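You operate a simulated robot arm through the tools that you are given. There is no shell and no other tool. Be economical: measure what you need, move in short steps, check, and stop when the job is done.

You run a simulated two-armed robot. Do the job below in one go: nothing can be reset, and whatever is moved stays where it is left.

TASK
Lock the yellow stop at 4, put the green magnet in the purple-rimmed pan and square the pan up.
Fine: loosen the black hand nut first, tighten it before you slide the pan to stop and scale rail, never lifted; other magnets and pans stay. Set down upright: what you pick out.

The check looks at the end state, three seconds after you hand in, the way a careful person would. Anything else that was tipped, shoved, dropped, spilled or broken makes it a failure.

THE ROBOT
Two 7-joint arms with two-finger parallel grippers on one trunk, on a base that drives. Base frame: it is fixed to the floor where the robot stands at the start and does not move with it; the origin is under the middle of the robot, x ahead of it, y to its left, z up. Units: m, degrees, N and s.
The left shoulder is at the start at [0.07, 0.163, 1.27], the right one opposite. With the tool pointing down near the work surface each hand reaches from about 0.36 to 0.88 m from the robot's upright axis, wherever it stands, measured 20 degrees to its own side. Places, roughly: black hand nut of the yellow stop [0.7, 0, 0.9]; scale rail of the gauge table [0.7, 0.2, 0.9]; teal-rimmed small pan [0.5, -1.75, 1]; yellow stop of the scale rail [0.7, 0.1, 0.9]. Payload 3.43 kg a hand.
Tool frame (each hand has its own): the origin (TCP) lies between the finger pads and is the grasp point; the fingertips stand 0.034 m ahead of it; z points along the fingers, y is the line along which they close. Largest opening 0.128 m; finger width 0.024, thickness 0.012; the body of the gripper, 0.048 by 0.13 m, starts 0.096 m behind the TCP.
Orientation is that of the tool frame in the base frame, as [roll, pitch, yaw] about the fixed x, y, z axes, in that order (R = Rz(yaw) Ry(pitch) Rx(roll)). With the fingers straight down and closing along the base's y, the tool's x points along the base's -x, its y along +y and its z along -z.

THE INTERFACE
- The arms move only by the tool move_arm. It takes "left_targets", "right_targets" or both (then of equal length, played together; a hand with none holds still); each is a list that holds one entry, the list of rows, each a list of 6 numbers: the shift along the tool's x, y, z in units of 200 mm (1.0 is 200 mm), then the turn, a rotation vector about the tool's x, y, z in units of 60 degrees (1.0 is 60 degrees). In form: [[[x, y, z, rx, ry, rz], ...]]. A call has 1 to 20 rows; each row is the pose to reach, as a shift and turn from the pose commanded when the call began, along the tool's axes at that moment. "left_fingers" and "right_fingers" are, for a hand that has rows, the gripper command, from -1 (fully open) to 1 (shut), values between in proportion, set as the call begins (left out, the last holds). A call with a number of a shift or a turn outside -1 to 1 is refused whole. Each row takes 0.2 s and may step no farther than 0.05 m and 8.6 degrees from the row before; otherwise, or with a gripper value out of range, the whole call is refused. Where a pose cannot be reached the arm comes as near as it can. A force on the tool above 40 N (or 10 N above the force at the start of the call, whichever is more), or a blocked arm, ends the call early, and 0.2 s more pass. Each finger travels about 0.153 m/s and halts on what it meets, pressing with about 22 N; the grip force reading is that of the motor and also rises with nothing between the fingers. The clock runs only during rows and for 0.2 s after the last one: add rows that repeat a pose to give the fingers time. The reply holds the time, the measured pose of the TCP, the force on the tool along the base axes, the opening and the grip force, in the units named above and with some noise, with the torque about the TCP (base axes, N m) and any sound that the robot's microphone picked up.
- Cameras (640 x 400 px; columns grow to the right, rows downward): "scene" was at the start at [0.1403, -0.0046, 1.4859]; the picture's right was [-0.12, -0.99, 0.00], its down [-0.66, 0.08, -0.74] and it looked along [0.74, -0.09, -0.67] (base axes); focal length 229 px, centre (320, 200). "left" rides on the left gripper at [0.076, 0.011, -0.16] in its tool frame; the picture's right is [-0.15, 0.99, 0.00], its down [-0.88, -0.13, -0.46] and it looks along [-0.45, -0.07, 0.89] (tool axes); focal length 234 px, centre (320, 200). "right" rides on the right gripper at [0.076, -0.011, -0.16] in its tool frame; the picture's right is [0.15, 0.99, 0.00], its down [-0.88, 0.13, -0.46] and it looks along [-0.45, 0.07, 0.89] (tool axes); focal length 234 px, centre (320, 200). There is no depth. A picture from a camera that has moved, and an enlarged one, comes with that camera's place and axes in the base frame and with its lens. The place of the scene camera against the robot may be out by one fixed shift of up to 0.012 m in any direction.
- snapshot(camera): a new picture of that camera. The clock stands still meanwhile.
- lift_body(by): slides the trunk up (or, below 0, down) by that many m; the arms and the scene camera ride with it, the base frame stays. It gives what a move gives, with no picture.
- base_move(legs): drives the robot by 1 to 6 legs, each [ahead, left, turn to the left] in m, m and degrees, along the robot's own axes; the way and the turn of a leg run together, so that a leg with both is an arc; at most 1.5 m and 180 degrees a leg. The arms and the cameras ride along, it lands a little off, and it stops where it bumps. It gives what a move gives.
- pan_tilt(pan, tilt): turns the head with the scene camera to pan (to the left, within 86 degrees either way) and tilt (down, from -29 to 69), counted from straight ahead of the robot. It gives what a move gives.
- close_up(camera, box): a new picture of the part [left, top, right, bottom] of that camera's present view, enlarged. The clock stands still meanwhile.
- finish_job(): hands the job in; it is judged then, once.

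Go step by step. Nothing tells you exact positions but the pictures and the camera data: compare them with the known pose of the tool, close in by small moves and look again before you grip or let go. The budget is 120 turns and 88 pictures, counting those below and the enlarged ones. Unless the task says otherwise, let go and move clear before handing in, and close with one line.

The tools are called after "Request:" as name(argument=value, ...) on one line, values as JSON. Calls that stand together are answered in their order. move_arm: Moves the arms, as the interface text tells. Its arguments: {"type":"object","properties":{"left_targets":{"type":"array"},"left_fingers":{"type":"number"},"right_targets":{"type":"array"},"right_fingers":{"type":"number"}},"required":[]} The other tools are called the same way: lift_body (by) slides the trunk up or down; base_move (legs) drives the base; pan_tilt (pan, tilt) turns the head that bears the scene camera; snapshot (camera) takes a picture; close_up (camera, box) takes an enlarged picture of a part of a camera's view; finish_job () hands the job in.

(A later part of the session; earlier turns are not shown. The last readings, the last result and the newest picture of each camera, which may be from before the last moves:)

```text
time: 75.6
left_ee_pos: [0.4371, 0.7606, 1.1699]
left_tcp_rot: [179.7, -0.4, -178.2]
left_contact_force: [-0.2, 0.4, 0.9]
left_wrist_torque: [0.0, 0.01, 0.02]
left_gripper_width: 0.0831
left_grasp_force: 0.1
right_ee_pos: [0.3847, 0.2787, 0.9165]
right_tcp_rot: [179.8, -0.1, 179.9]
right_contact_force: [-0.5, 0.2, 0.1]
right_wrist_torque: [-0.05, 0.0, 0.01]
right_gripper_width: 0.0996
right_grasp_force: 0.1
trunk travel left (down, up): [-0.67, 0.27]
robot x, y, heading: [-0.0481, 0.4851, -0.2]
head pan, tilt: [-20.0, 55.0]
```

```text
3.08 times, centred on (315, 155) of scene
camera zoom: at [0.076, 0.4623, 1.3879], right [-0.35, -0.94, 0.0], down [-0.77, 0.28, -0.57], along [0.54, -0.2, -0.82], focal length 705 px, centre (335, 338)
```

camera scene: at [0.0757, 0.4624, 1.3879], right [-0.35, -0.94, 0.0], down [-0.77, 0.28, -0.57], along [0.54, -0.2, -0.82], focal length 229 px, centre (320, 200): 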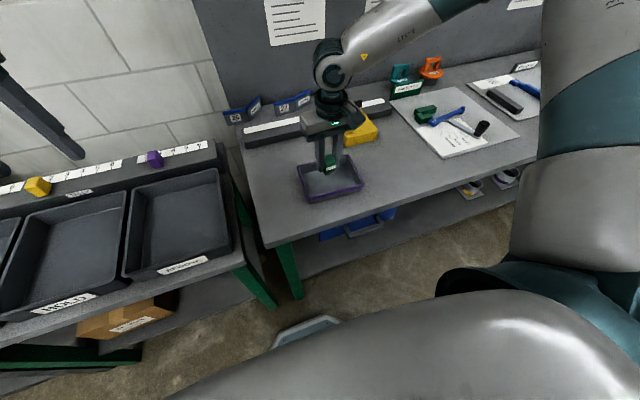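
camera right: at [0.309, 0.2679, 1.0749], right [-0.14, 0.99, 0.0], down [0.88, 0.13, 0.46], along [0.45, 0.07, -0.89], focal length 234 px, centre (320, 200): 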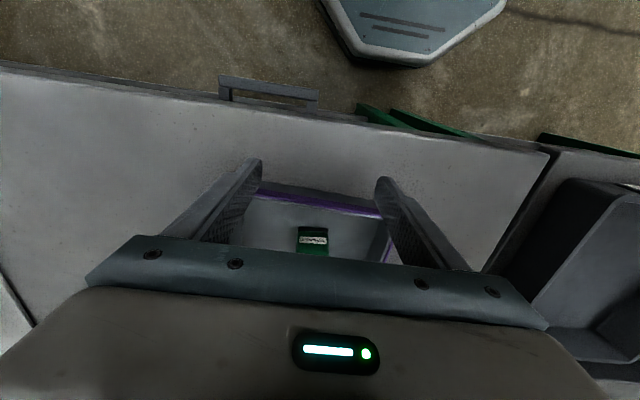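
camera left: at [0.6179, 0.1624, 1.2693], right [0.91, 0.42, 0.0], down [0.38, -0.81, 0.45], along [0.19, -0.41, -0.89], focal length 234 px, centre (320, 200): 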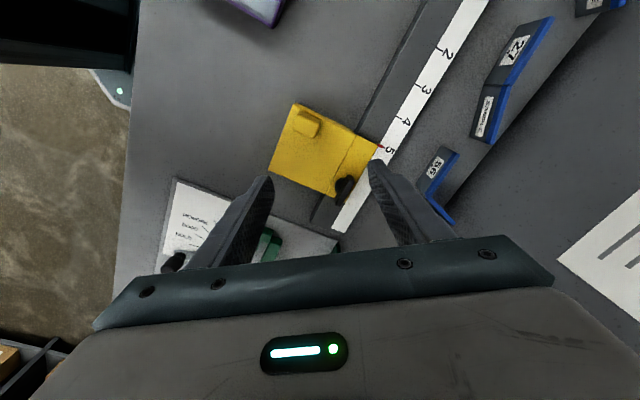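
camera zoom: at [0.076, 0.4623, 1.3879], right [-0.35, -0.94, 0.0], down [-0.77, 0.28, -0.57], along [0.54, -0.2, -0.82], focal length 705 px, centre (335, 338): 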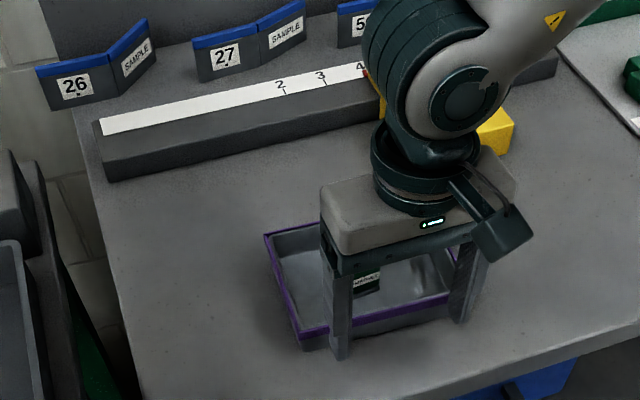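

Request:
move_arm(right_targets=[[[0, 0, 0.05, 0, 0, 0], [0, 0, 0.1, 0, 0, 0], [0, 0, 0.1, 0, 0, 0], [-0.06, 0, 0.1, 0, 0, 0], [-0.12, 0, 0.1, 0, 0, 0], [-0.18, 0, 0.1, 0, 0, 0], [-0.24, 0, 0.1, 0, 0, 0], [-0.3, 0, 0.1, 0, 0, 0], [-0.36, 0, 0.1, 0, 0, 0], [-0.42, 0, 0.1, 0, 0, 0], [-0.48, 0, 0.1, 0, 0, 0], [-0.54, 0, 0.1, 0, 0, 0], [-0.6, 0, 0.1, 0, 0, 0]]])

Request:
snapshot(camera="right")

Request:
close_up(camera="scene", box=[230, 90, 400, 220])

```text
time: 78.4
left_ee_pos: [0.4366, 0.7614, 1.1712]
left_tcp_rot: [179.7, -0.4, -178.1]
left_contact_force: [-0.4, -0.1, 0.1]
left_wrist_torque: [0.05, 0.03, -0.02]
left_gripper_width: 0.0832
left_grasp_force: 0.1
right_ee_pos: [0.5054, 0.274, 0.8988]
right_tcp_rot: [179.8, 0.1, 179.9]
right_contact_force: [0.2, 0.4, 0.1]
right_wrist_torque: [0.01, -0.01, 0.01]
right_gripper_width: 0.0998
right_grasp_force: 0.1
right hand out of reach, approached as far as the arm can: row 13
trunk travel left (down, up): [-0.67, 0.27]
robot x, y, heading: [-0.0512, 0.4808, -0.4]
head pan, tilt: [-20.0, 55.0]
```

```text
35 pictures are left
camera right: at [0.4277, 0.2641, 1.0566], right [-0.14, 0.99, 0.0], down [0.88, 0.13, 0.46], along [0.45, 0.07, -0.89], focal length 234 px, centre (320, 200)
```

right: 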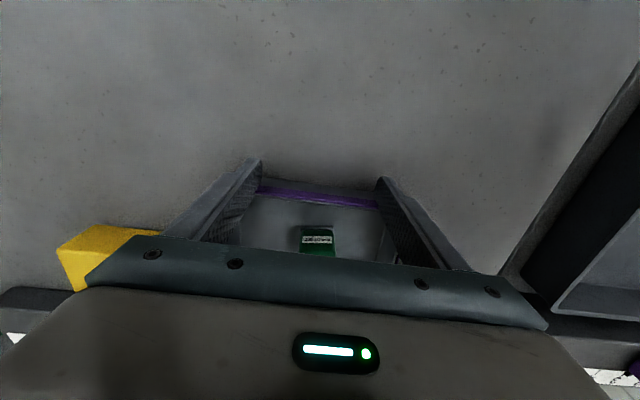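

```text
3.08 times, centred on (315, 155) of scene
camera zoom: at [0.0757, 0.4623, 1.3879], right [-0.35, -0.94, 0.0], down [-0.77, 0.28, -0.57], along [0.54, -0.2, -0.82], focal length 705 px, centre (335, 338)
```

zoom: 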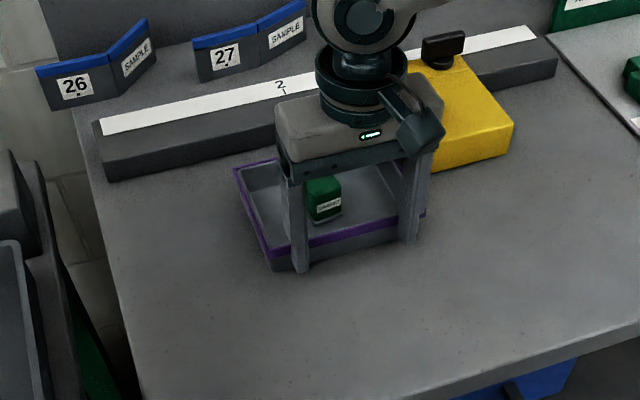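

The pan slides nicely, but the arm is at its reach. I'll back the hand off, bring the base forward 0.1 m, then continue the push.

Request:
move_arm(right_targets=[[[0.1, 0, 0, 0, 0, 0], [0.25, 0, -0.02, 0, 0, 0], [0.4, 0, -0.05, 0, 0, 0], [0.6, 0, -0.1, 0, 0, 0], [0.65, 0, -0.1, 0, 0, 0]]])

Request:
base_move(legs=[[0.1, 0, 0]])

Request:
snapshot(camera="right")

```text
time: 79.6
left_ee_pos: [0.4386, 0.7614, 1.1703]
left_tcp_rot: [179.7, -0.5, -178.1]
left_contact_force: [0.6, -0.2, 0.3]
left_wrist_torque: [0.01, 0.0, 0.04]
left_gripper_width: 0.0835
left_grasp_force: 0.1
right_ee_pos: [0.3739, 0.276, 0.919]
right_tcp_rot: [179.9, 0.1, 179.9]
right_contact_force: [0.1, -0.5, 0.0]
right_wrist_torque: [0.03, 0.01, -0.03]
right_gripper_width: 0.0999
right_grasp_force: 0.1
trunk travel left (down, up): [-0.67, 0.27]
robot x, y, heading: [-0.0483, 0.4806, -0.2]
head pan, tilt: [-20.0, 55.0]
```

```text
time: 80.8
left_ee_pos: [0.5403, 0.7602, 1.1706]
left_tcp_rot: [179.7, -0.4, -178.2]
left_contact_force: [0.8, 0.2, 0.3]
left_wrist_torque: [-0.03, 0.0, 0.01]
left_gripper_width: 0.0831
left_grasp_force: 0.1
right_ee_pos: [0.4747, 0.2743, 0.9185]
right_tcp_rot: [179.9, 0.2, 179.9]
right_contact_force: [-0.1, -0.6, 0.6]
right_wrist_torque: [-0.03, 0.03, 0.03]
right_gripper_width: 0.0995
right_grasp_force: 0.1
trunk travel left (down, up): [-0.67, 0.27]
robot x, y, heading: [0.0509, 0.4843, -0.4]
head pan, tilt: [-20.0, 55.0]
```

```text
33 pictures are left
camera right: at [0.3991, 0.2633, 1.0773], right [-0.14, 0.99, 0.0], down [0.88, 0.13, 0.46], along [0.45, 0.07, -0.89], focal length 234 px, centre (320, 200)
```

right: 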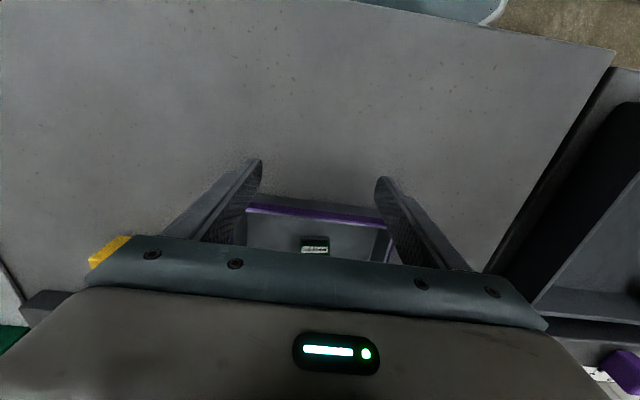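

Request:
move_arm(right_targets=[[[0, 0, 0.05, 0, 0, 0], [0, 0, 0.1, 0, 0, 0], [-0.05, 0, 0.1, 0, 0, 0], [-0.1, 0, 0.1, 0, 0, 0], [-0.15, 0, 0.1, 0, 0, 0], [-0.2, 0, 0.1, 0, 0, 0], [-0.25, 0, 0.1, 0, 0, 0], [-0.3, 0, 0.1, 0, 0, 0], [-0.35, 0, 0.1, 0, 0, 0]]])

Request:
pan_tilt(pan=-30, tilt=50)

Request:
close_up(camera="scene", box=[200, 70, 440, 260])

```text
time: 82.8
left_ee_pos: [0.54, 0.7602, 1.1693]
left_tcp_rot: [179.7, -0.4, -178.1]
left_contact_force: [0.6, -0.1, -0.3]
left_wrist_torque: [0.01, -0.01, 0.03]
left_gripper_width: 0.0833
left_grasp_force: 0.1
right_ee_pos: [0.5457, 0.2752, 0.8996]
right_tcp_rot: [179.8, 0.0, 179.8]
right_contact_force: [-0.6, 0.3, 0.1]
right_wrist_torque: [0.01, -0.02, 0.0]
right_gripper_width: 0.1001
right_grasp_force: 0.0
trunk travel left (down, up): [-0.67, 0.27]
robot x, y, heading: [0.0519, 0.481, -0.2]
head pan, tilt: [-20.0, 55.0]
```

```text
time: 83.5
left_ee_pos: [0.5392, 0.7604, 1.1708]
left_tcp_rot: [179.7, -0.3, -178.1]
left_contact_force: [0.0, 0.7, 0.3]
left_wrist_torque: [0.01, -0.01, 0.0]
left_gripper_width: 0.0831
left_grasp_force: 0.1
right_ee_pos: [0.5438, 0.2748, 0.8999]
right_tcp_rot: [179.8, 0.2, 179.8]
right_contact_force: [-1.0, -0.2, -0.8]
right_wrist_torque: [0.03, 0.06, -0.03]
right_gripper_width: 0.1
right_grasp_force: 0.0
trunk travel left (down, up): [-0.67, 0.27]
robot x, y, heading: [0.0501, 0.4806, -0.3]
head pan, tilt: [-30.0, 50.0]
```

```text
2.11 times, centred on (320, 165) of scene
camera zoom: at [0.1764, 0.4478, 1.3944], right [-0.51, -0.86, 0.0], down [-0.66, 0.39, -0.64], along [0.55, -0.32, -0.77], focal length 482 px, centre (320, 274)
```

zoom: 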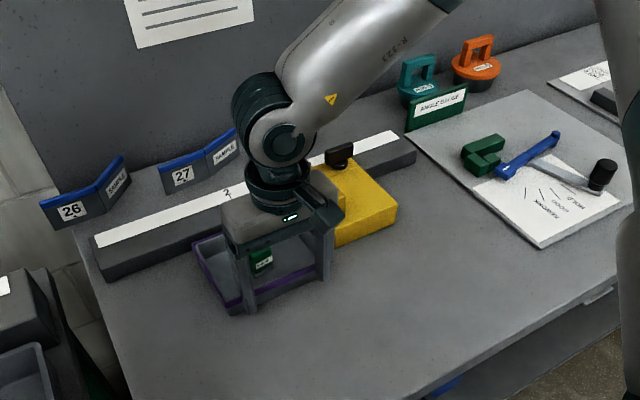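

Request:
move_arm(right_targets=[[[-0.025, 0, 0, 0, 0, 0], [-0.05, 0, 0, 0, 0, 0], [-0.05, 0, 0, 0, 0, 0]]])

Request:
move_arm(right_targets=[[[-0.02, 0, 0, 0, 0, 0], [-0.035, 0, 0, 0, 0, 0], [-0.035, 0, 0, 0, 0, 0]]])

Request:
close_up(camera="scene", box=[220, 120, 380, 240])

```text
time: 84.3
left_ee_pos: [0.5394, 0.7599, 1.17]
left_tcp_rot: [179.7, -0.4, -178.1]
left_contact_force: [0.2, -1.0, -0.1]
left_wrist_torque: [0.02, 0.0, -0.03]
left_gripper_width: 0.0831
left_grasp_force: 0.0
right_ee_pos: [0.5557, 0.2739, 0.8995]
right_tcp_rot: [179.8, 0.1, 179.9]
right_contact_force: [-0.1, 0.5, -0.4]
right_wrist_torque: [0.04, 0.03, 0.01]
right_gripper_width: 0.0999
right_grasp_force: 0.1
trunk travel left (down, up): [-0.67, 0.27]
robot x, y, heading: [0.0524, 0.4849, -0.3]
head pan, tilt: [-30.0, 50.0]
```

```text
time: 85.1
left_ee_pos: [0.5385, 0.7594, 1.1706]
left_tcp_rot: [179.7, -0.5, -178.0]
left_contact_force: [0.6, 0.6, -0.9]
left_wrist_torque: [0.0, 0.0, 0.01]
left_gripper_width: 0.0833
left_grasp_force: 0.0
right_ee_pos: [0.5623, 0.2745, 0.8992]
right_tcp_rot: [179.9, 0.0, 179.8]
right_contact_force: [-0.3, 0.2, -0.2]
right_wrist_torque: [0.03, 0.01, 0.01]
right_gripper_width: 0.0999
right_grasp_force: 0.0
trunk travel left (down, up): [-0.67, 0.27]
robot x, y, heading: [0.0505, 0.4812, -0.2]
head pan, tilt: [-30.0, 50.0]
```

```text
3.33 times, centred on (300, 180) of scene
camera zoom: at [0.1763, 0.4477, 1.3945], right [-0.51, -0.86, 0.0], down [-0.66, 0.39, -0.64], along [0.55, -0.33, -0.77], focal length 764 px, centre (387, 267)
```

zoom: 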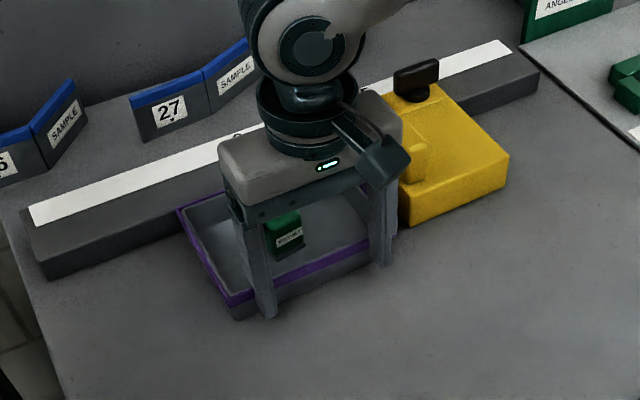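

Request:
move_arm(right_targets=[[[-0.015, 0, 0, 0, 0, 0], [-0.015, 0, 0, 0, 0, 0]]])

Request:
move_arm(right_targets=[[[-0.015, 0, 0, 0, 0, 0], [-0.015, 0, 0, 0, 0, 0]]])

Request:
move_arm(right_targets=[[[-0.015, 0, 0, 0, 0, 0], [-0.015, 0, 0, 0, 0, 0]]])

```text
time: 85.7
left_ee_pos: [0.5396, 0.7607, 1.1709]
left_tcp_rot: [179.6, -0.3, -178.1]
left_contact_force: [-0.3, 0.6, -0.5]
left_wrist_torque: [0.03, -0.03, -0.01]
left_gripper_width: 0.0833
left_grasp_force: 0.1
right_ee_pos: [0.5669, 0.2744, 0.8994]
right_tcp_rot: [-180.0, 0.1, 179.9]
right_contact_force: [-0.7, 0.6, 0.1]
right_wrist_torque: [-0.02, 0.0, 0.0]
right_gripper_width: 0.0999
right_grasp_force: 0.1
trunk travel left (down, up): [-0.67, 0.27]
robot x, y, heading: [0.0546, 0.48, -0.3]
head pan, tilt: [-30.0, 50.0]
```

```text
time: 86.3
left_ee_pos: [0.5387, 0.7593, 1.1695]
left_tcp_rot: [179.7, -0.4, -178.1]
left_contact_force: [-0.1, 0.0, -0.2]
left_wrist_torque: [0.0, 0.01, 0.02]
left_gripper_width: 0.0832
left_grasp_force: 0.0
right_ee_pos: [0.5688, 0.2739, 0.8988]
right_tcp_rot: [179.9, 0.1, 179.8]
right_contact_force: [-0.3, -0.5, 0.3]
right_wrist_torque: [-0.02, 0.03, -0.01]
right_gripper_width: 0.1
right_grasp_force: 0.1
trunk travel left (down, up): [-0.67, 0.27]
robot x, y, heading: [0.0505, 0.4826, -0.3]
head pan, tilt: [-30.0, 50.0]
```

```text
time: 86.9
left_ee_pos: [0.5395, 0.7607, 1.1721]
left_tcp_rot: [179.8, -0.4, -178.2]
left_contact_force: [-0.6, 0.1, -0.5]
left_wrist_torque: [0.0, 0.03, -0.02]
left_gripper_width: 0.0834
left_grasp_force: 0.1
right_ee_pos: [0.5698, 0.2745, 0.8978]
right_tcp_rot: [180.0, 0.0, -180.0]
right_contact_force: [-8.2, 0.0, -0.2]
right_wrist_torque: [-0.06, 0.16, 0.39]
right_gripper_width: 0.0997
right_grasp_force: 0.1
trunk travel left (down, up): [-0.67, 0.27]
robot x, y, heading: [0.052, 0.4854, -0.4]
head pan, tilt: [-30.0, 50.0]
```

The pan's back is against the rail (8 N). Now I'll push it sideways to the stop. I'll back off, rise, and shift the base left so the right hand can get at the pan's left wall.

Request:
move_arm(right_targets=[[[0.05, 0, 0, 0, 0, 0], [0.15, 0, -0.05, 0, 0, 0], [0.25, 0, -0.2, 0, 0, 0], [0.3, 0, -0.4, 0, 0, 0], [0.3, 0, -0.6, 0, 0, 0], [0.3, 0, -0.75, 0, 0, 0]]])

Request:
base_move(legs=[[0, 0.2, 0]])

Request:
snapshot(camera="right")

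Request:
pan_tilt(pan=-40, tilt=48)

Request:
snapshot(camera="scene")

```text
time: 88.3
left_ee_pos: [0.5391, 0.7608, 1.1712]
left_tcp_rot: [179.7, -0.4, -178.1]
left_contact_force: [-0.1, 0.2, 0.0]
left_wrist_torque: [0.02, -0.01, 0.0]
left_gripper_width: 0.0829
left_grasp_force: 0.1
right_ee_pos: [0.5114, 0.2737, 1.0507]
right_tcp_rot: [179.7, 0.1, 179.8]
right_contact_force: [-0.2, -0.4, 0.5]
right_wrist_torque: [-0.01, 0.02, 0.01]
right_gripper_width: 0.0996
right_grasp_force: 0.1
trunk travel left (down, up): [-0.67, 0.27]
robot x, y, heading: [0.0536, 0.4806, -0.4]
head pan, tilt: [-30.0, 50.0]
```

```text
time: 89.9
left_ee_pos: [0.5409, 0.963, 1.1699]
left_tcp_rot: [179.7, -0.4, -178.1]
left_contact_force: [-0.6, -0.2, 0.8]
left_wrist_torque: [0.02, 0.03, -0.01]
left_gripper_width: 0.0832
left_grasp_force: 0.0
right_ee_pos: [0.5129, 0.476, 1.0492]
right_tcp_rot: [179.9, 0.1, 179.8]
right_contact_force: [-0.4, 0.3, -0.2]
right_wrist_torque: [0.0, -0.02, 0.0]
right_gripper_width: 0.0995
right_grasp_force: 0.1
trunk travel left (down, up): [-0.67, 0.27]
robot x, y, heading: [0.0526, 0.6855, -0.2]
head pan, tilt: [-30.0, 50.0]
```

```text
30 pictures are left
camera right: at [0.4357, 0.4643, 1.2078], right [-0.14, 0.99, 0.0], down [0.88, 0.13, 0.46], along [0.45, 0.07, -0.89], focal length 234 px, centre (320, 200)
```

right: 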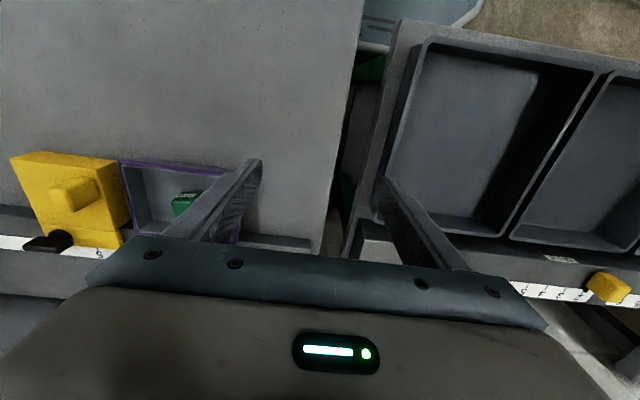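

```text
time: 90.6
left_ee_pos: [0.54, 0.9637, 1.1703]
left_tcp_rot: [179.9, -0.4, -178.3]
left_contact_force: [-0.6, 0.2, 0.2]
left_wrist_torque: [-0.01, -0.03, 0.03]
left_gripper_width: 0.083
left_grasp_force: 0.0
right_ee_pos: [0.5119, 0.4769, 1.05]
right_tcp_rot: [179.9, 0.1, 179.9]
right_contact_force: [-0.3, 0.1, -0.3]
right_wrist_torque: [0.0, 0.01, -0.02]
right_gripper_width: 0.0999
right_grasp_force: 0.1
trunk travel left (down, up): [-0.67, 0.27]
robot x, y, heading: [0.0534, 0.688, -0.5]
head pan, tilt: [-40.0, 48.0]
```

```text
29 pictures are left
camera scene: at [0.1715, 0.6395, 1.3972], right [-0.65, -0.76, 0.0], down [-0.57, 0.48, -0.67], along [0.51, -0.43, -0.74], focal length 229 px, centre (320, 200)
```

scene: 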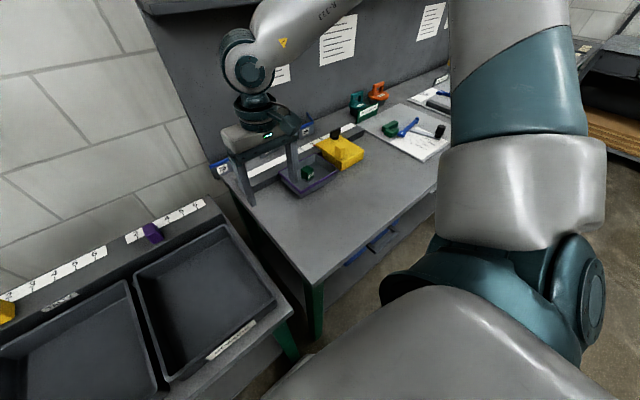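

Request:
move_arm(right_targets=[[[-0.14, -0.1, 0, 0, 0, 0], [-0.28, -0.2, 0, 0, 0, 0], [-0.42, -0.3, 0, 0, 0, 0], [-0.54, -0.38, 0.1, 0, 0, 0], [-0.54, -0.38, 0.3, 0, 0, 0], [-0.54, -0.38, 0.4, 0, 0, 0], [-0.54, -0.38, 0.4, 0, 0, 0]]], right_fingers=1.0)

Request:
snapshot(camera="right")

Request:
close_up(camera="scene", box=[220, 90, 380, 210])

```text
time: 92.2
left_ee_pos: [0.5419, 0.9621, 1.1717]
left_tcp_rot: [179.7, -0.4, -178.2]
left_contact_force: [-0.3, -0.9, 0.2]
left_wrist_torque: [0.03, 0.01, 0.01]
left_gripper_width: 0.0832
left_grasp_force: 0.0
right_ee_pos: [0.6188, 0.4, 0.9706]
right_tcp_rot: [179.7, 0.1, 179.7]
right_contact_force: [0.6, 0.2, 0.4]
right_wrist_torque: [0.01, 0.0, -0.03]
right_gripper_width: 0.0
right_grasp_force: 21.9
trunk travel left (down, up): [-0.67, 0.27]
robot x, y, heading: [0.0526, 0.6837, -0.6]
head pan, tilt: [-40.0, 48.0]
```

```text
28 pictures are left
camera right: at [0.5426, 0.3883, 1.1277], right [-0.14, 0.99, 0.0], down [0.88, 0.13, 0.46], along [0.45, 0.07, -0.89], focal length 234 px, centre (320, 200)
```

right: 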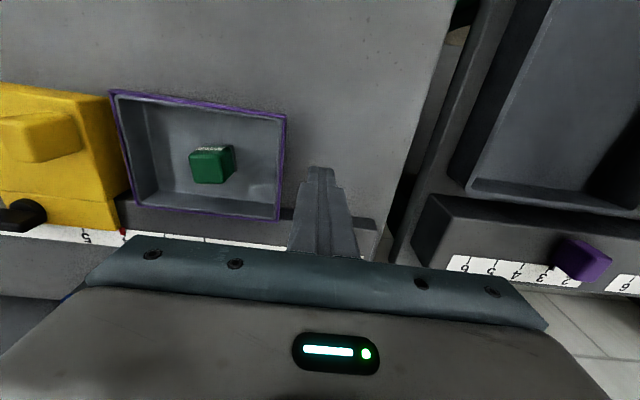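

```text
3.33 times, centred on (300, 150) of scene
camera zoom: at [0.1713, 0.6385, 1.3972], right [-0.65, -0.76, 0.0], down [-0.57, 0.48, -0.67], along [0.51, -0.43, -0.74], focal length 764 px, centre (387, 367)
```

zoom: 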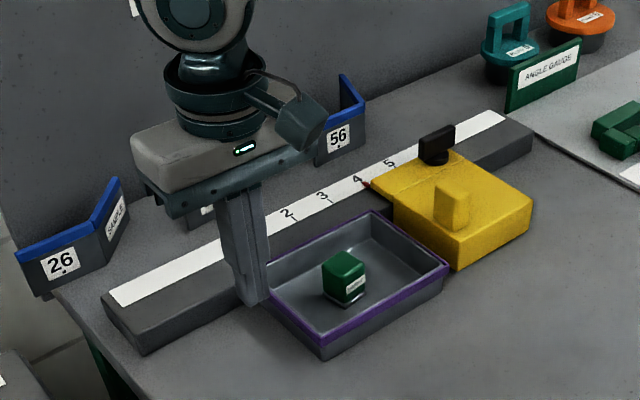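

The pan is now square to the rail, spanning x 0.58–0.70 and y 0.19–0.362. I'll descend beside its left wall and push gently toward -y.

Request:
move_arm(right_targets=[[[-0.05, 0, 0.15, 0, 0, 0], [-0.05, 0, 0.3, 0, 0, 0], [-0.05, 0, 0.36, 0, 0, 0], [-0.05, -0.04, 0.36, 0, 0, 0], [-0.05, -0.08, 0.36, 0, 0, 0], [-0.05, -0.11, 0.36, 0, 0, 0], [-0.05, -0.14, 0.36, 0, 0, 0], [-0.05, -0.17, 0.36, 0, 0, 0], [-0.05, -0.17, 0.36, 0, 0, 0]]])

Request:
close_up(camera="right", box=[80, 60, 400, 260])

```text
time: 94.2
left_ee_pos: [0.5415, 0.9629, 1.17]
left_tcp_rot: [179.7, -0.3, -178.2]
left_contact_force: [0.1, 0.5, 0.7]
left_wrist_torque: [-0.06, -0.01, 0.01]
left_gripper_width: 0.083
left_grasp_force: 0.1
right_ee_pos: [0.6296, 0.365, 0.8978]
right_tcp_rot: [179.9, 0.2, 179.8]
right_contact_force: [-0.5, 0.9, 0.6]
right_wrist_torque: [0.01, 0.05, -0.02]
right_gripper_width: 0.0002
right_grasp_force: 22.1
trunk travel left (down, up): [-0.67, 0.27]
robot x, y, heading: [0.0523, 0.6854, -0.2]
head pan, tilt: [-40.0, 48.0]
```

```text
2.00 times, centred on (240, 160) of right
camera zoom: at [0.5535, 0.3547, 1.0557], right [-0.14, 0.99, 0.0], down [0.88, 0.13, 0.46], along [0.45, 0.07, -0.89], focal length 468 px, centre (480, 280)
```

zoom: 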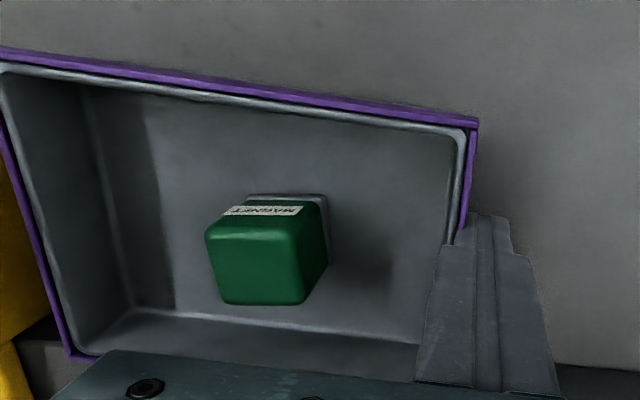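

Request:
move_arm(right_targets=[[[0, -0.02, 0, 0, 0, 0], [0, -0.04, 0, 0, 0, 0], [0, -0.06, 0, 0, 0, 0], [0, -0.06, 0, 0, 0, 0]]])

Request:
snapshot(camera="right")

Request:
close_up(camera="scene", box=[240, 110, 380, 210])

```text
time: 95.2
left_ee_pos: [0.5413, 0.9618, 1.1701]
left_tcp_rot: [179.7, -0.5, -178.2]
left_contact_force: [0.2, 0.0, 0.3]
left_wrist_torque: [-0.01, -0.01, -0.01]
left_gripper_width: 0.0831
left_grasp_force: 0.1
right_ee_pos: [0.6299, 0.3548, 0.8962]
right_tcp_rot: [179.8, 0.1, 179.7]
right_contact_force: [0.2, 1.2, 1.0]
right_wrist_torque: [-0.01, -0.01, 0.0]
right_gripper_width: 0.0
right_grasp_force: 21.7
trunk travel left (down, up): [-0.67, 0.27]
robot x, y, heading: [0.0544, 0.6859, -0.4]
head pan, tilt: [-40.0, 48.0]
```

```text
25 pictures are left
camera right: at [0.5539, 0.343, 1.0557], right [-0.14, 0.99, 0.0], down [0.88, 0.13, 0.46], along [0.45, 0.07, -0.89], focal length 234 px, centre (320, 200)
```

right: 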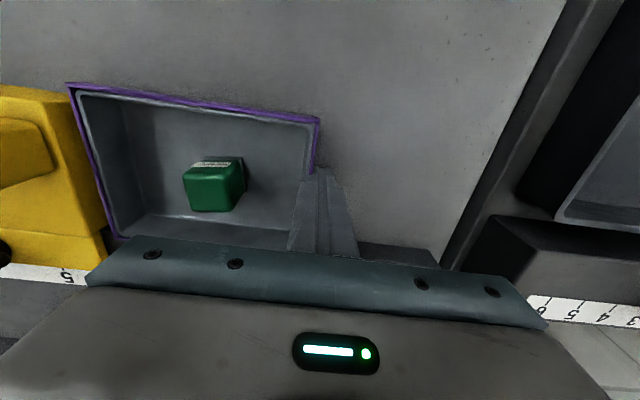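

```text
4.00 times, centred on (310, 160) of scene
camera zoom: at [0.1714, 0.6388, 1.3972], right [-0.65, -0.76, 0.0], down [-0.57, 0.48, -0.67], along [0.51, -0.43, -0.74], focal length 917 px, centre (360, 360)
```

zoom: 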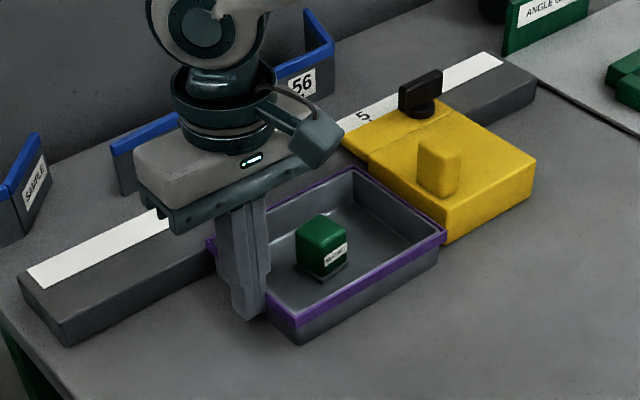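

Request:
move_arm(right_targets=[[[0, -0.02, 0, 0, 0, 0], [0, -0.03, 0, 0, 0, 0], [0, -0.03, 0, 0, 0, 0]]])

Request:
move_arm(right_targets=[[[0, -0.02, 0, 0, 0, 0], [0, -0.02, 0, 0, 0, 0]]])

```text
time: 96.0
left_ee_pos: [0.5402, 0.9628, 1.1697]
left_tcp_rot: [179.8, -0.5, -178.2]
left_contact_force: [0.5, 0.3, -0.5]
left_wrist_torque: [0.01, 0.03, 0.02]
left_gripper_width: 0.0831
left_grasp_force: 0.0
right_ee_pos: [0.6303, 0.3494, 0.8979]
right_tcp_rot: [179.9, 0.1, 179.9]
right_contact_force: [-0.8, 0.9, 0.9]
right_wrist_torque: [0.04, 0.0, -0.01]
right_gripper_width: 0.0
right_grasp_force: 22.3
trunk travel left (down, up): [-0.67, 0.27]
robot x, y, heading: [0.0503, 0.6867, -0.2]
head pan, tilt: [-40.0, 48.0]
```

```text
time: 96.6
left_ee_pos: [0.5409, 0.9624, 1.17]
left_tcp_rot: [179.8, -0.4, -178.2]
left_contact_force: [0.4, -0.1, -0.4]
left_wrist_torque: [-0.01, 0.02, 0.02]
left_gripper_width: 0.0834
left_grasp_force: 0.0
right_ee_pos: [0.6306, 0.3442, 0.8964]
right_tcp_rot: [179.9, 0.1, 179.8]
right_contact_force: [-0.7, 0.8, 0.5]
right_wrist_torque: [0.01, -0.01, 0.0]
right_gripper_width: 0.0
right_grasp_force: 21.6
trunk travel left (down, up): [-0.67, 0.27]
robot x, y, heading: [0.0545, 0.6852, -0.5]
head pan, tilt: [-40.0, 48.0]
```

Request:
move_arm(right_targets=[[[0, -0.012, 0, 0, 0, 0], [0, -0.012, 0, 0, 0, 0]]])

Request:
close_up(camera="scene", box=[250, 120, 370, 210])

Request:
close_up(camera="right", box=[0, 60, 340, 260])

```text
time: 97.2
left_ee_pos: [0.5412, 0.962, 1.1704]
left_tcp_rot: [179.7, -0.4, -178.2]
left_contact_force: [0.0, 0.6, 0.7]
left_wrist_torque: [-0.02, -0.01, 0.01]
left_gripper_width: 0.0833
left_grasp_force: 0.1
right_ee_pos: [0.6299, 0.3408, 0.8971]
right_tcp_rot: [179.9, 0.1, 179.7]
right_contact_force: [0.0, 0.7, 0.5]
right_wrist_torque: [0.03, 0.02, -0.01]
right_gripper_width: 0.0
right_grasp_force: 22.2
trunk travel left (down, up): [-0.67, 0.27]
robot x, y, heading: [0.0559, 0.6849, -0.2]
head pan, tilt: [-40.0, 48.0]
```

```text
4.44 times, centred on (310, 165) of scene
camera zoom: at [0.1714, 0.6388, 1.3972], right [-0.65, -0.76, 0.0], down [-0.57, 0.48, -0.67], along [0.51, -0.43, -0.74], focal length 1018 px, centre (364, 356)
```

zoom: 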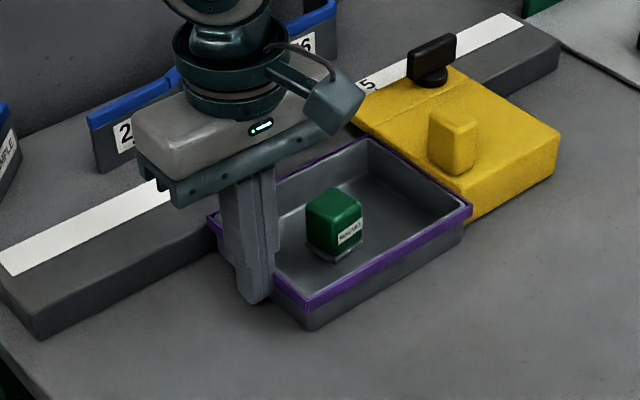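

```text
1.88 times, centred on (170, 160) of right
camera zoom: at [0.5535, 0.3303, 1.0553], right [-0.14, 0.99, 0.0], down [0.88, 0.13, 0.46], along [0.45, 0.07, -0.89], focal length 441 px, centre (602, 275)
```

zoom: 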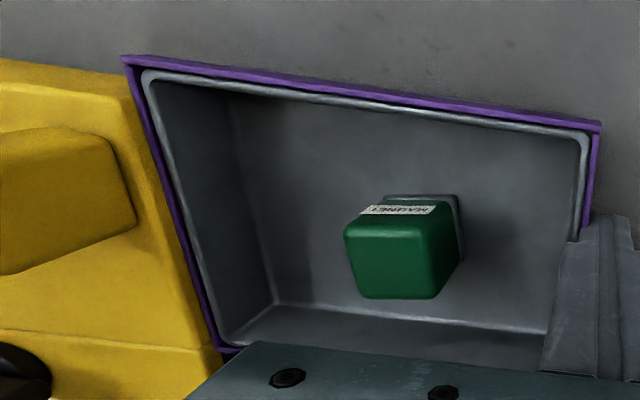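

Request:
move_arm(right_targets=[[[0, -0.01, 0, 0, 0, 0], [0, -0.01, 0, 0, 0, 0]]])

Request:
move_arm(right_targets=[[[0, -0.01, 0, 0, 0, 0], [0, -0.01, 0, 0, 0, 0]]])

Request:
move_arm(right_targets=[[[0, -0.01, 0, 0, 0, 0], [0, -0.01, 0, 0, 0, 0]]])

```text
time: 97.8
left_ee_pos: [0.541, 0.9629, 1.17]
left_tcp_rot: [179.7, -0.3, -178.2]
left_contact_force: [0.4, 0.0, -0.9]
left_wrist_torque: [0.01, 0.01, 0.01]
left_gripper_width: 0.0831
left_grasp_force: 0.1
right_ee_pos: [0.6281, 0.3386, 0.8966]
right_tcp_rot: [179.9, 0.2, 179.8]
right_contact_force: [-0.2, 1.1, -0.3]
right_wrist_torque: [0.04, 0.04, 0.01]
right_gripper_width: 0.0
right_grasp_force: 22.5
trunk travel left (down, up): [-0.67, 0.27]
robot x, y, heading: [0.0557, 0.6841, -0.4]
head pan, tilt: [-40.0, 48.0]
```

```text
time: 98.4
left_ee_pos: [0.5409, 0.9643, 1.1696]
left_tcp_rot: [179.9, -0.4, -178.3]
left_contact_force: [-0.2, -0.1, -0.4]
left_wrist_torque: [-0.02, -0.01, -0.05]
left_gripper_width: 0.0831
left_grasp_force: 0.1
right_ee_pos: [0.6302, 0.3387, 0.8966]
right_tcp_rot: [179.7, 0.2, 179.7]
right_contact_force: [1.6, 7.8, 0.3]
right_wrist_torque: [0.15, -0.02, 0.07]
right_gripper_width: 0.0
right_grasp_force: 21.7
trunk travel left (down, up): [-0.67, 0.27]
robot x, y, heading: [0.0555, 0.6846, -0.4]
head pan, tilt: [-40.0, 48.0]
```

```text
time: 99.0
left_ee_pos: [0.5402, 0.9657, 1.1706]
left_tcp_rot: [179.8, -0.4, -178.2]
left_contact_force: [0.1, -0.3, -1.0]
left_wrist_torque: [0.01, 0.02, -0.01]
left_gripper_width: 0.0832
left_grasp_force: 0.0
right_ee_pos: [0.6313, 0.3386, 0.8969]
right_tcp_rot: [179.8, 0.1, 180.0]
right_contact_force: [1.5, 17.8, -1.2]
right_wrist_torque: [0.35, -0.03, 0.02]
right_gripper_width: 0.0001
right_grasp_force: 21.7
trunk travel left (down, up): [-0.67, 0.27]
robot x, y, heading: [0.0514, 0.6852, -0.3]
head pan, tilt: [-40.0, 48.0]
```

Firm contact with the locked stop (18 N). I'll withdraw, raise, and go round to the front for a final gentle push to the rail.

Request:
move_arm(right_targets=[[[0, 0.05, 0, 0, 0, 0], [0, 0.15, 0, 0, 0, 0], [0, 0.2, -0.15, 0, 0, 0], [0, 0.2, -0.35, 0, 0, 0], [0, 0.2, -0.55, 0, 0, 0], [0, 0.2, -0.75, 0, 0, 0]]])

Request:
move_arm(right_targets=[[[0.1, -0.12, 0, 0, 0, 0], [0.2, -0.24, 0, 0, 0, 0], [0.3, -0.36, 0, 0, 0, 0], [0.4, -0.48, 0, 0, 0, 0], [0.5, -0.58, 0, 0, 0, 0], [0.5, -0.66, 0, 0, 0, 0], [0.5, -0.66, 0, 0, 0, 0]]], right_fingers=-0.56)

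Request:
snapshot(camera="right")

Request:
close_up(camera="scene", box=[230, 110, 370, 210])

```text
time: 100.4
left_ee_pos: [0.5396, 0.964, 1.171]
left_tcp_rot: [179.8, -0.4, -178.2]
left_contact_force: [0.2, -0.4, 0.4]
left_wrist_torque: [-0.03, -0.01, 0.0]
left_gripper_width: 0.0831
left_grasp_force: 0.1
right_ee_pos: [0.6293, 0.3753, 1.049]
right_tcp_rot: [179.8, 0.1, 179.8]
right_contact_force: [-0.4, 0.0, -0.1]
right_wrist_torque: [-0.01, 0.0, -0.03]
right_gripper_width: 0.0
right_grasp_force: 21.9
trunk travel left (down, up): [-0.67, 0.27]
robot x, y, heading: [0.0573, 0.6842, -0.3]
head pan, tilt: [-40.0, 48.0]
```

```text
time: 102.0
left_ee_pos: [0.5409, 0.9622, 1.17]
left_tcp_rot: [179.7, -0.4, -178.2]
left_contact_force: [-0.1, 0.8, 0.8]
left_wrist_torque: [0.0, 0.01, 0.0]
left_gripper_width: 0.0833
left_grasp_force: 0.0
right_ee_pos: [0.5299, 0.2417, 1.0475]
right_tcp_rot: [-180.0, 0.1, 179.7]
right_contact_force: [-1.0, -0.1, -0.1]
right_wrist_torque: [-0.01, 0.04, -0.02]
right_gripper_width: 0.0999
right_grasp_force: 0.1
trunk travel left (down, up): [-0.67, 0.27]
robot x, y, heading: [0.0557, 0.6838, -0.2]
head pan, tilt: [-40.0, 48.0]
```

```text
21 pictures are left
camera right: at [0.4525, 0.232, 1.2062], right [-0.14, 0.99, 0.0], down [0.88, 0.13, 0.46], along [0.45, 0.07, -0.89], focal length 234 px, centre (320, 200)
```

right: 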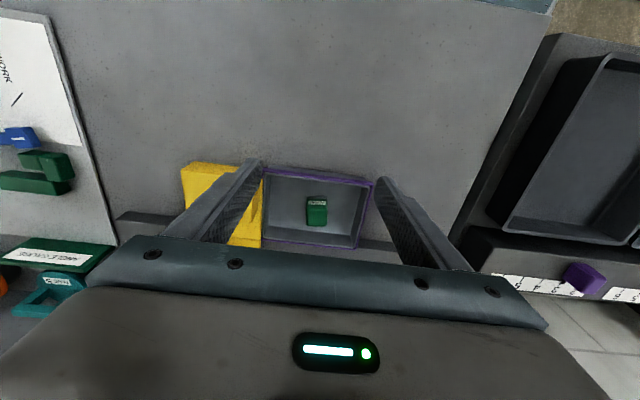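

```text
4.00 times, centred on (300, 160) of scene
camera zoom: at [0.1713, 0.6389, 1.3972], right [-0.65, -0.76, 0.0], down [-0.57, 0.48, -0.67], along [0.51, -0.43, -0.74], focal length 917 px, centre (400, 360)
```

zoom: 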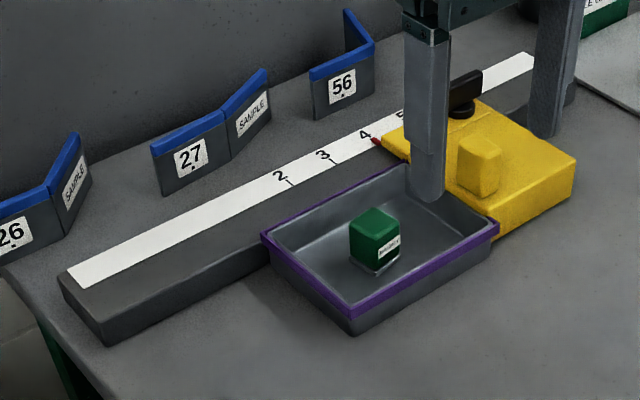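

Request:
move_arm(right_targets=[[[0, 0.04, 0.2, 0, 0, 0], [0, 0.04, 0.4, 0, 0, 0], [0, 0.04, 0.6, 0, 0, 0], [0, 0.04, 0.74, 0, 0, 0], [-0.06, 0.04, 0.74, 0, 0, 0], [-0.12, 0.04, 0.74, 0, 0, 0], [-0.17, 0.04, 0.74, 0, 0, 0], [-0.17, 0.04, 0.74, 0, 0, 0]]])

Request:
move_arm(right_targets=[[[-0.015, 0, 0, 0, 0, 0], [-0.015, 0, 0, 0, 0, 0]]])

Request:
move_arm(right_targets=[[[-0.01, 0, 0, 0, 0, 0], [-0.01, 0, 0, 0, 0, 0]]])

```text
time: 103.8
left_ee_pos: [0.5412, 0.9623, 1.1715]
left_tcp_rot: [179.7, -0.5, -178.1]
left_contact_force: [1.1, -0.9, 0.1]
left_wrist_torque: [0.01, 0.02, 0.01]
left_gripper_width: 0.0834
left_grasp_force: 0.0
right_ee_pos: [0.5621, 0.2529, 0.8994]
right_tcp_rot: [179.8, 0.1, 179.8]
right_contact_force: [-0.5, 0.3, 0.3]
right_wrist_torque: [-0.03, 0.01, -0.01]
right_gripper_width: 0.1
right_grasp_force: 0.0
trunk travel left (down, up): [-0.67, 0.27]
robot x, y, heading: [0.0548, 0.6845, -0.5]
head pan, tilt: [-40.0, 48.0]
```

```text
time: 104.4
left_ee_pos: [0.5412, 0.9613, 1.1706]
left_tcp_rot: [179.7, -0.4, -178.2]
left_contact_force: [0.4, 0.5, 0.1]
left_wrist_torque: [0.02, 0.02, 0.01]
left_gripper_width: 0.0832
left_grasp_force: 0.0
right_ee_pos: [0.5657, 0.2513, 0.8973]
right_tcp_rot: [179.7, 0.1, 179.8]
right_contact_force: [-0.2, 0.6, 0.1]
right_wrist_torque: [-0.01, 0.0, -0.01]
right_gripper_width: 0.0998
right_grasp_force: 0.0
trunk travel left (down, up): [-0.67, 0.27]
robot x, y, heading: [0.0537, 0.6839, -0.4]
head pan, tilt: [-40.0, 48.0]
```

```text
time: 105.0
left_ee_pos: [0.54, 0.9626, 1.1702]
left_tcp_rot: [179.7, -0.3, -178.2]
left_contact_force: [-0.1, -0.1, -0.5]
left_wrist_torque: [-0.01, 0.05, 0.0]
left_gripper_width: 0.0831
left_grasp_force: 0.1
right_ee_pos: [0.5669, 0.252, 0.8989]
right_tcp_rot: [179.8, 0.1, 179.8]
right_contact_force: [-0.4, 0.5, 0.0]
right_wrist_torque: [-0.01, -0.02, -0.01]
right_gripper_width: 0.0997
right_grasp_force: 0.1
trunk travel left (down, up): [-0.67, 0.27]
robot x, y, heading: [0.057, 0.6856, -0.4]
head pan, tilt: [-40.0, 48.0]
```

Request:
move_arm(right_targets=[[[-0.01, 0, 0, 0, 0, 0], [-0.01, 0, 0, 0, 0, 0]]])

Request:
move_arm(right_targets=[[[-0.01, 0, 0, 0, 0, 0], [-0.01, 0, 0, 0, 0, 0]]])

Request:
move_arm(right_targets=[[[-0.008, 0, 0, 0, 0, 0], [-0.008, 0, 0, 0, 0, 0]]])

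```text
time: 105.6
left_ee_pos: [0.5407, 0.9628, 1.1706]
left_tcp_rot: [179.6, -0.4, -178.2]
left_contact_force: [0.3, -0.7, -0.8]
left_wrist_torque: [0.01, 0.01, -0.01]
left_gripper_width: 0.0834
left_grasp_force: 0.0
right_ee_pos: [0.5689, 0.2523, 0.8977]
right_tcp_rot: [179.8, 0.2, 179.8]
right_contact_force: [-0.4, 0.6, -0.4]
right_wrist_torque: [-0.01, -0.01, 0.01]
right_gripper_width: 0.1002
right_grasp_force: 0.1
trunk travel left (down, up): [-0.67, 0.27]
robot x, y, heading: [0.0566, 0.6839, -0.6]
head pan, tilt: [-40.0, 48.0]
```

```text
time: 106.2
left_ee_pos: [0.5407, 0.9634, 1.1707]
left_tcp_rot: [179.8, -0.4, -178.2]
left_contact_force: [-0.2, -0.1, 0.2]
left_wrist_torque: [0.01, 0.01, 0.02]
left_gripper_width: 0.0832
left_grasp_force: 0.0
right_ee_pos: [0.5686, 0.2528, 0.8985]
right_tcp_rot: [179.8, 0.1, 179.8]
right_contact_force: [-9.0, 1.3, -0.9]
right_wrist_torque: [0.0, 0.25, 0.54]
right_gripper_width: 0.1
right_grasp_force: 0.2
trunk travel left (down, up): [-0.67, 0.27]
robot x, y, heading: [0.0581, 0.6848, -0.5]
head pan, tilt: [-40.0, 48.0]
```

```text
time: 106.8
left_ee_pos: [0.5388, 0.9631, 1.1717]
left_tcp_rot: [179.7, -0.3, -178.2]
left_contact_force: [-0.6, -0.8, 0.0]
left_wrist_torque: [0.01, 0.0, 0.02]
left_gripper_width: 0.0834
left_grasp_force: 0.1
right_ee_pos: [0.5688, 0.2516, 0.8992]
right_tcp_rot: [180.0, 0.0, 179.7]
right_contact_force: [-21.3, 2.4, -1.5]
right_wrist_torque: [0.0, 0.51, 1.13]
right_gripper_width: 0.1004
right_grasp_force: 1.5
trunk travel left (down, up): [-0.67, 0.27]
robot x, y, heading: [0.057, 0.686, -0.3]
head pan, tilt: [-40.0, 48.0]
```

The pan is firmly seated (21 N). I'll back away, rise clear and inspect.

Request:
move_arm(right_targets=[[[0.03, 0, 0, 0, 0, 0], [0.1, 0, 0, 0, 0, 0], [0.2, 0, -0.1, 0, 0, 0], [0.3, 0, -0.3, 0, 0, 0], [0.4, 0, -0.5, 0, 0, 0], [0.45, 0, -0.7, 0, 0, 0], [0.45, 0, -0.9, 0, 0, 0]]])

Request:
snapshot(camera="right")

Request:
close_up(camera="scene", box=[240, 120, 370, 200])

```text
time: 108.4
left_ee_pos: [0.5417, 0.9628, 1.1715]
left_tcp_rot: [179.8, -0.4, -178.2]
left_contact_force: [0.6, -0.5, 0.0]
left_wrist_torque: [0.02, -0.01, 0.01]
left_gripper_width: 0.0834
left_grasp_force: 0.2
right_ee_pos: [0.4832, 0.2509, 1.0779]
right_tcp_rot: [179.9, 0.1, 179.8]
right_contact_force: [0.2, -0.4, -0.4]
right_wrist_torque: [0.02, 0.0, -0.01]
right_gripper_width: 0.1
right_grasp_force: 0.0
trunk travel left (down, up): [-0.67, 0.27]
robot x, y, heading: [0.0541, 0.6818, -0.1]
head pan, tilt: [-40.0, 48.0]
```

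```text
19 pictures are left
camera right: at [0.4062, 0.2401, 1.2358], right [-0.14, 0.99, 0.0], down [0.88, 0.13, 0.46], along [0.45, 0.07, -0.89], focal length 234 px, centre (320, 200)
```

right: 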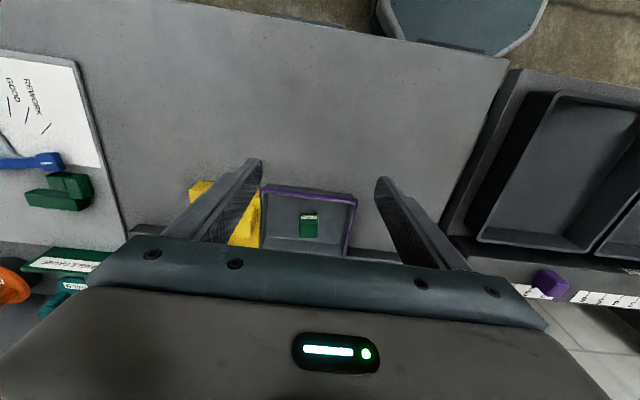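

```text
4.92 times, centred on (305, 160) of scene
camera zoom: at [0.1708, 0.6392, 1.3972], right [-0.65, -0.76, 0.0], down [-0.57, 0.48, -0.67], along [0.51, -0.43, -0.74], focal length 1128 px, centre (394, 397)
```

zoom: 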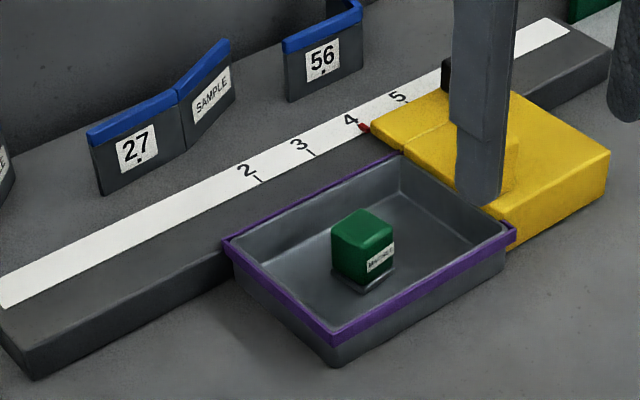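

Request:
move_arm(right_targets=[[[-0.2, -0.08, 0, 0, 0, 0], [-0.4, -0.16, 0, 0, 0, 0], [-0.6, -0.25, 0, 0, 0, 0], [-0.6, -0.25, 0, 0, 0, 0]]])

Request:
close_up(camera="right", box=[220, 80, 440, 230])

```text
time: 109.4
left_ee_pos: [0.5402, 0.9629, 1.17]
left_tcp_rot: [179.7, -0.3, -178.2]
left_contact_force: [-0.3, 0.5, -0.2]
left_wrist_torque: [0.02, -0.02, -0.02]
left_gripper_width: 0.0834
left_grasp_force: 0.0
right_ee_pos: [0.6004, 0.2003, 1.0778]
right_tcp_rot: [179.9, 0.2, 179.8]
right_contact_force: [0.3, -0.1, 0.9]
right_wrist_torque: [-0.06, -0.03, -0.01]
right_gripper_width: 0.0998
right_grasp_force: 0.0
trunk travel left (down, up): [-0.67, 0.27]
robot x, y, heading: [0.0503, 0.6838, -0.3]
head pan, tilt: [-40.0, 48.0]
```

```text
2.67 times, centred on (330, 155) of right
camera zoom: at [0.5249, 0.1892, 1.237], right [-0.14, 0.99, 0.0], down [0.88, 0.13, 0.46], along [0.45, 0.07, -0.89], focal length 624 px, centre (293, 320)
```

zoom: 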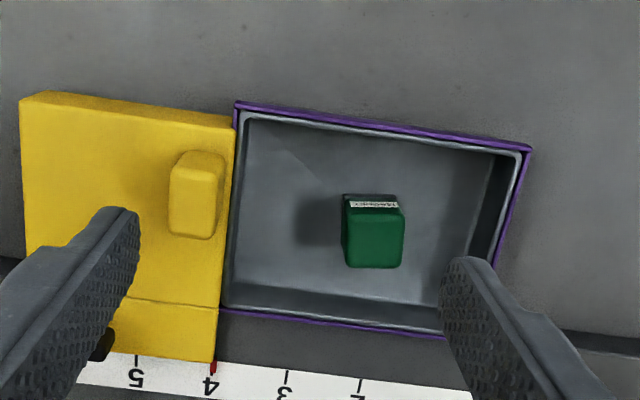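

Request:
close_up(camera="right", box=[285, 110, 325, 210])

Request:
close_up(camera="right", box=[285, 175, 385, 225])

```text
4.00 times, centred on (305, 160) of right
camera zoom: at [0.5249, 0.1892, 1.237], right [-0.14, 0.99, 0.0], down [0.88, 0.13, 0.46], along [0.45, 0.07, -0.89], focal length 937 px, centre (380, 360)
```

zoom: 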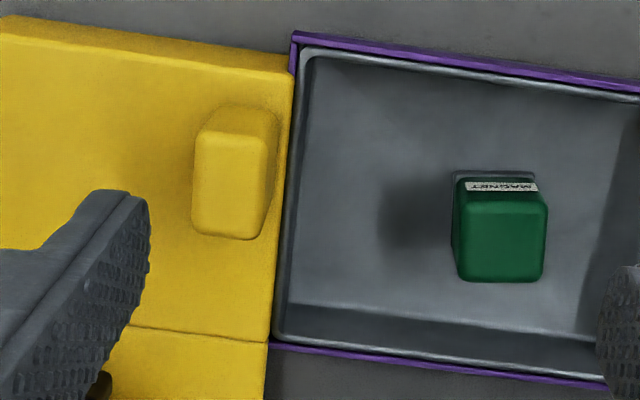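

```text
6.40 times, centred on (335, 200) of right
camera zoom: at [0.5249, 0.1892, 1.237], right [-0.14, 0.99, 0.0], down [0.88, 0.13, 0.46], along [0.45, 0.07, -0.89], focal length 1499 px, centre (224, 200)
```

zoom: 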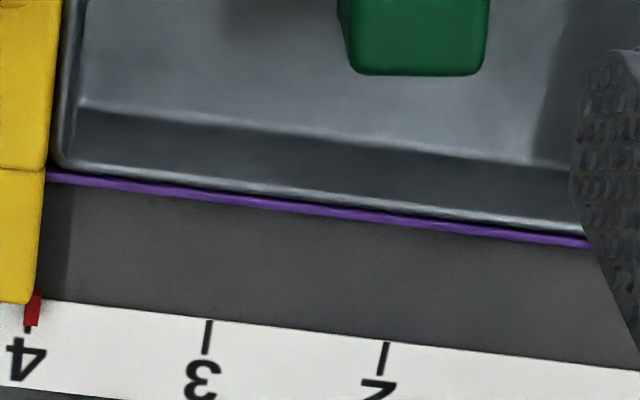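

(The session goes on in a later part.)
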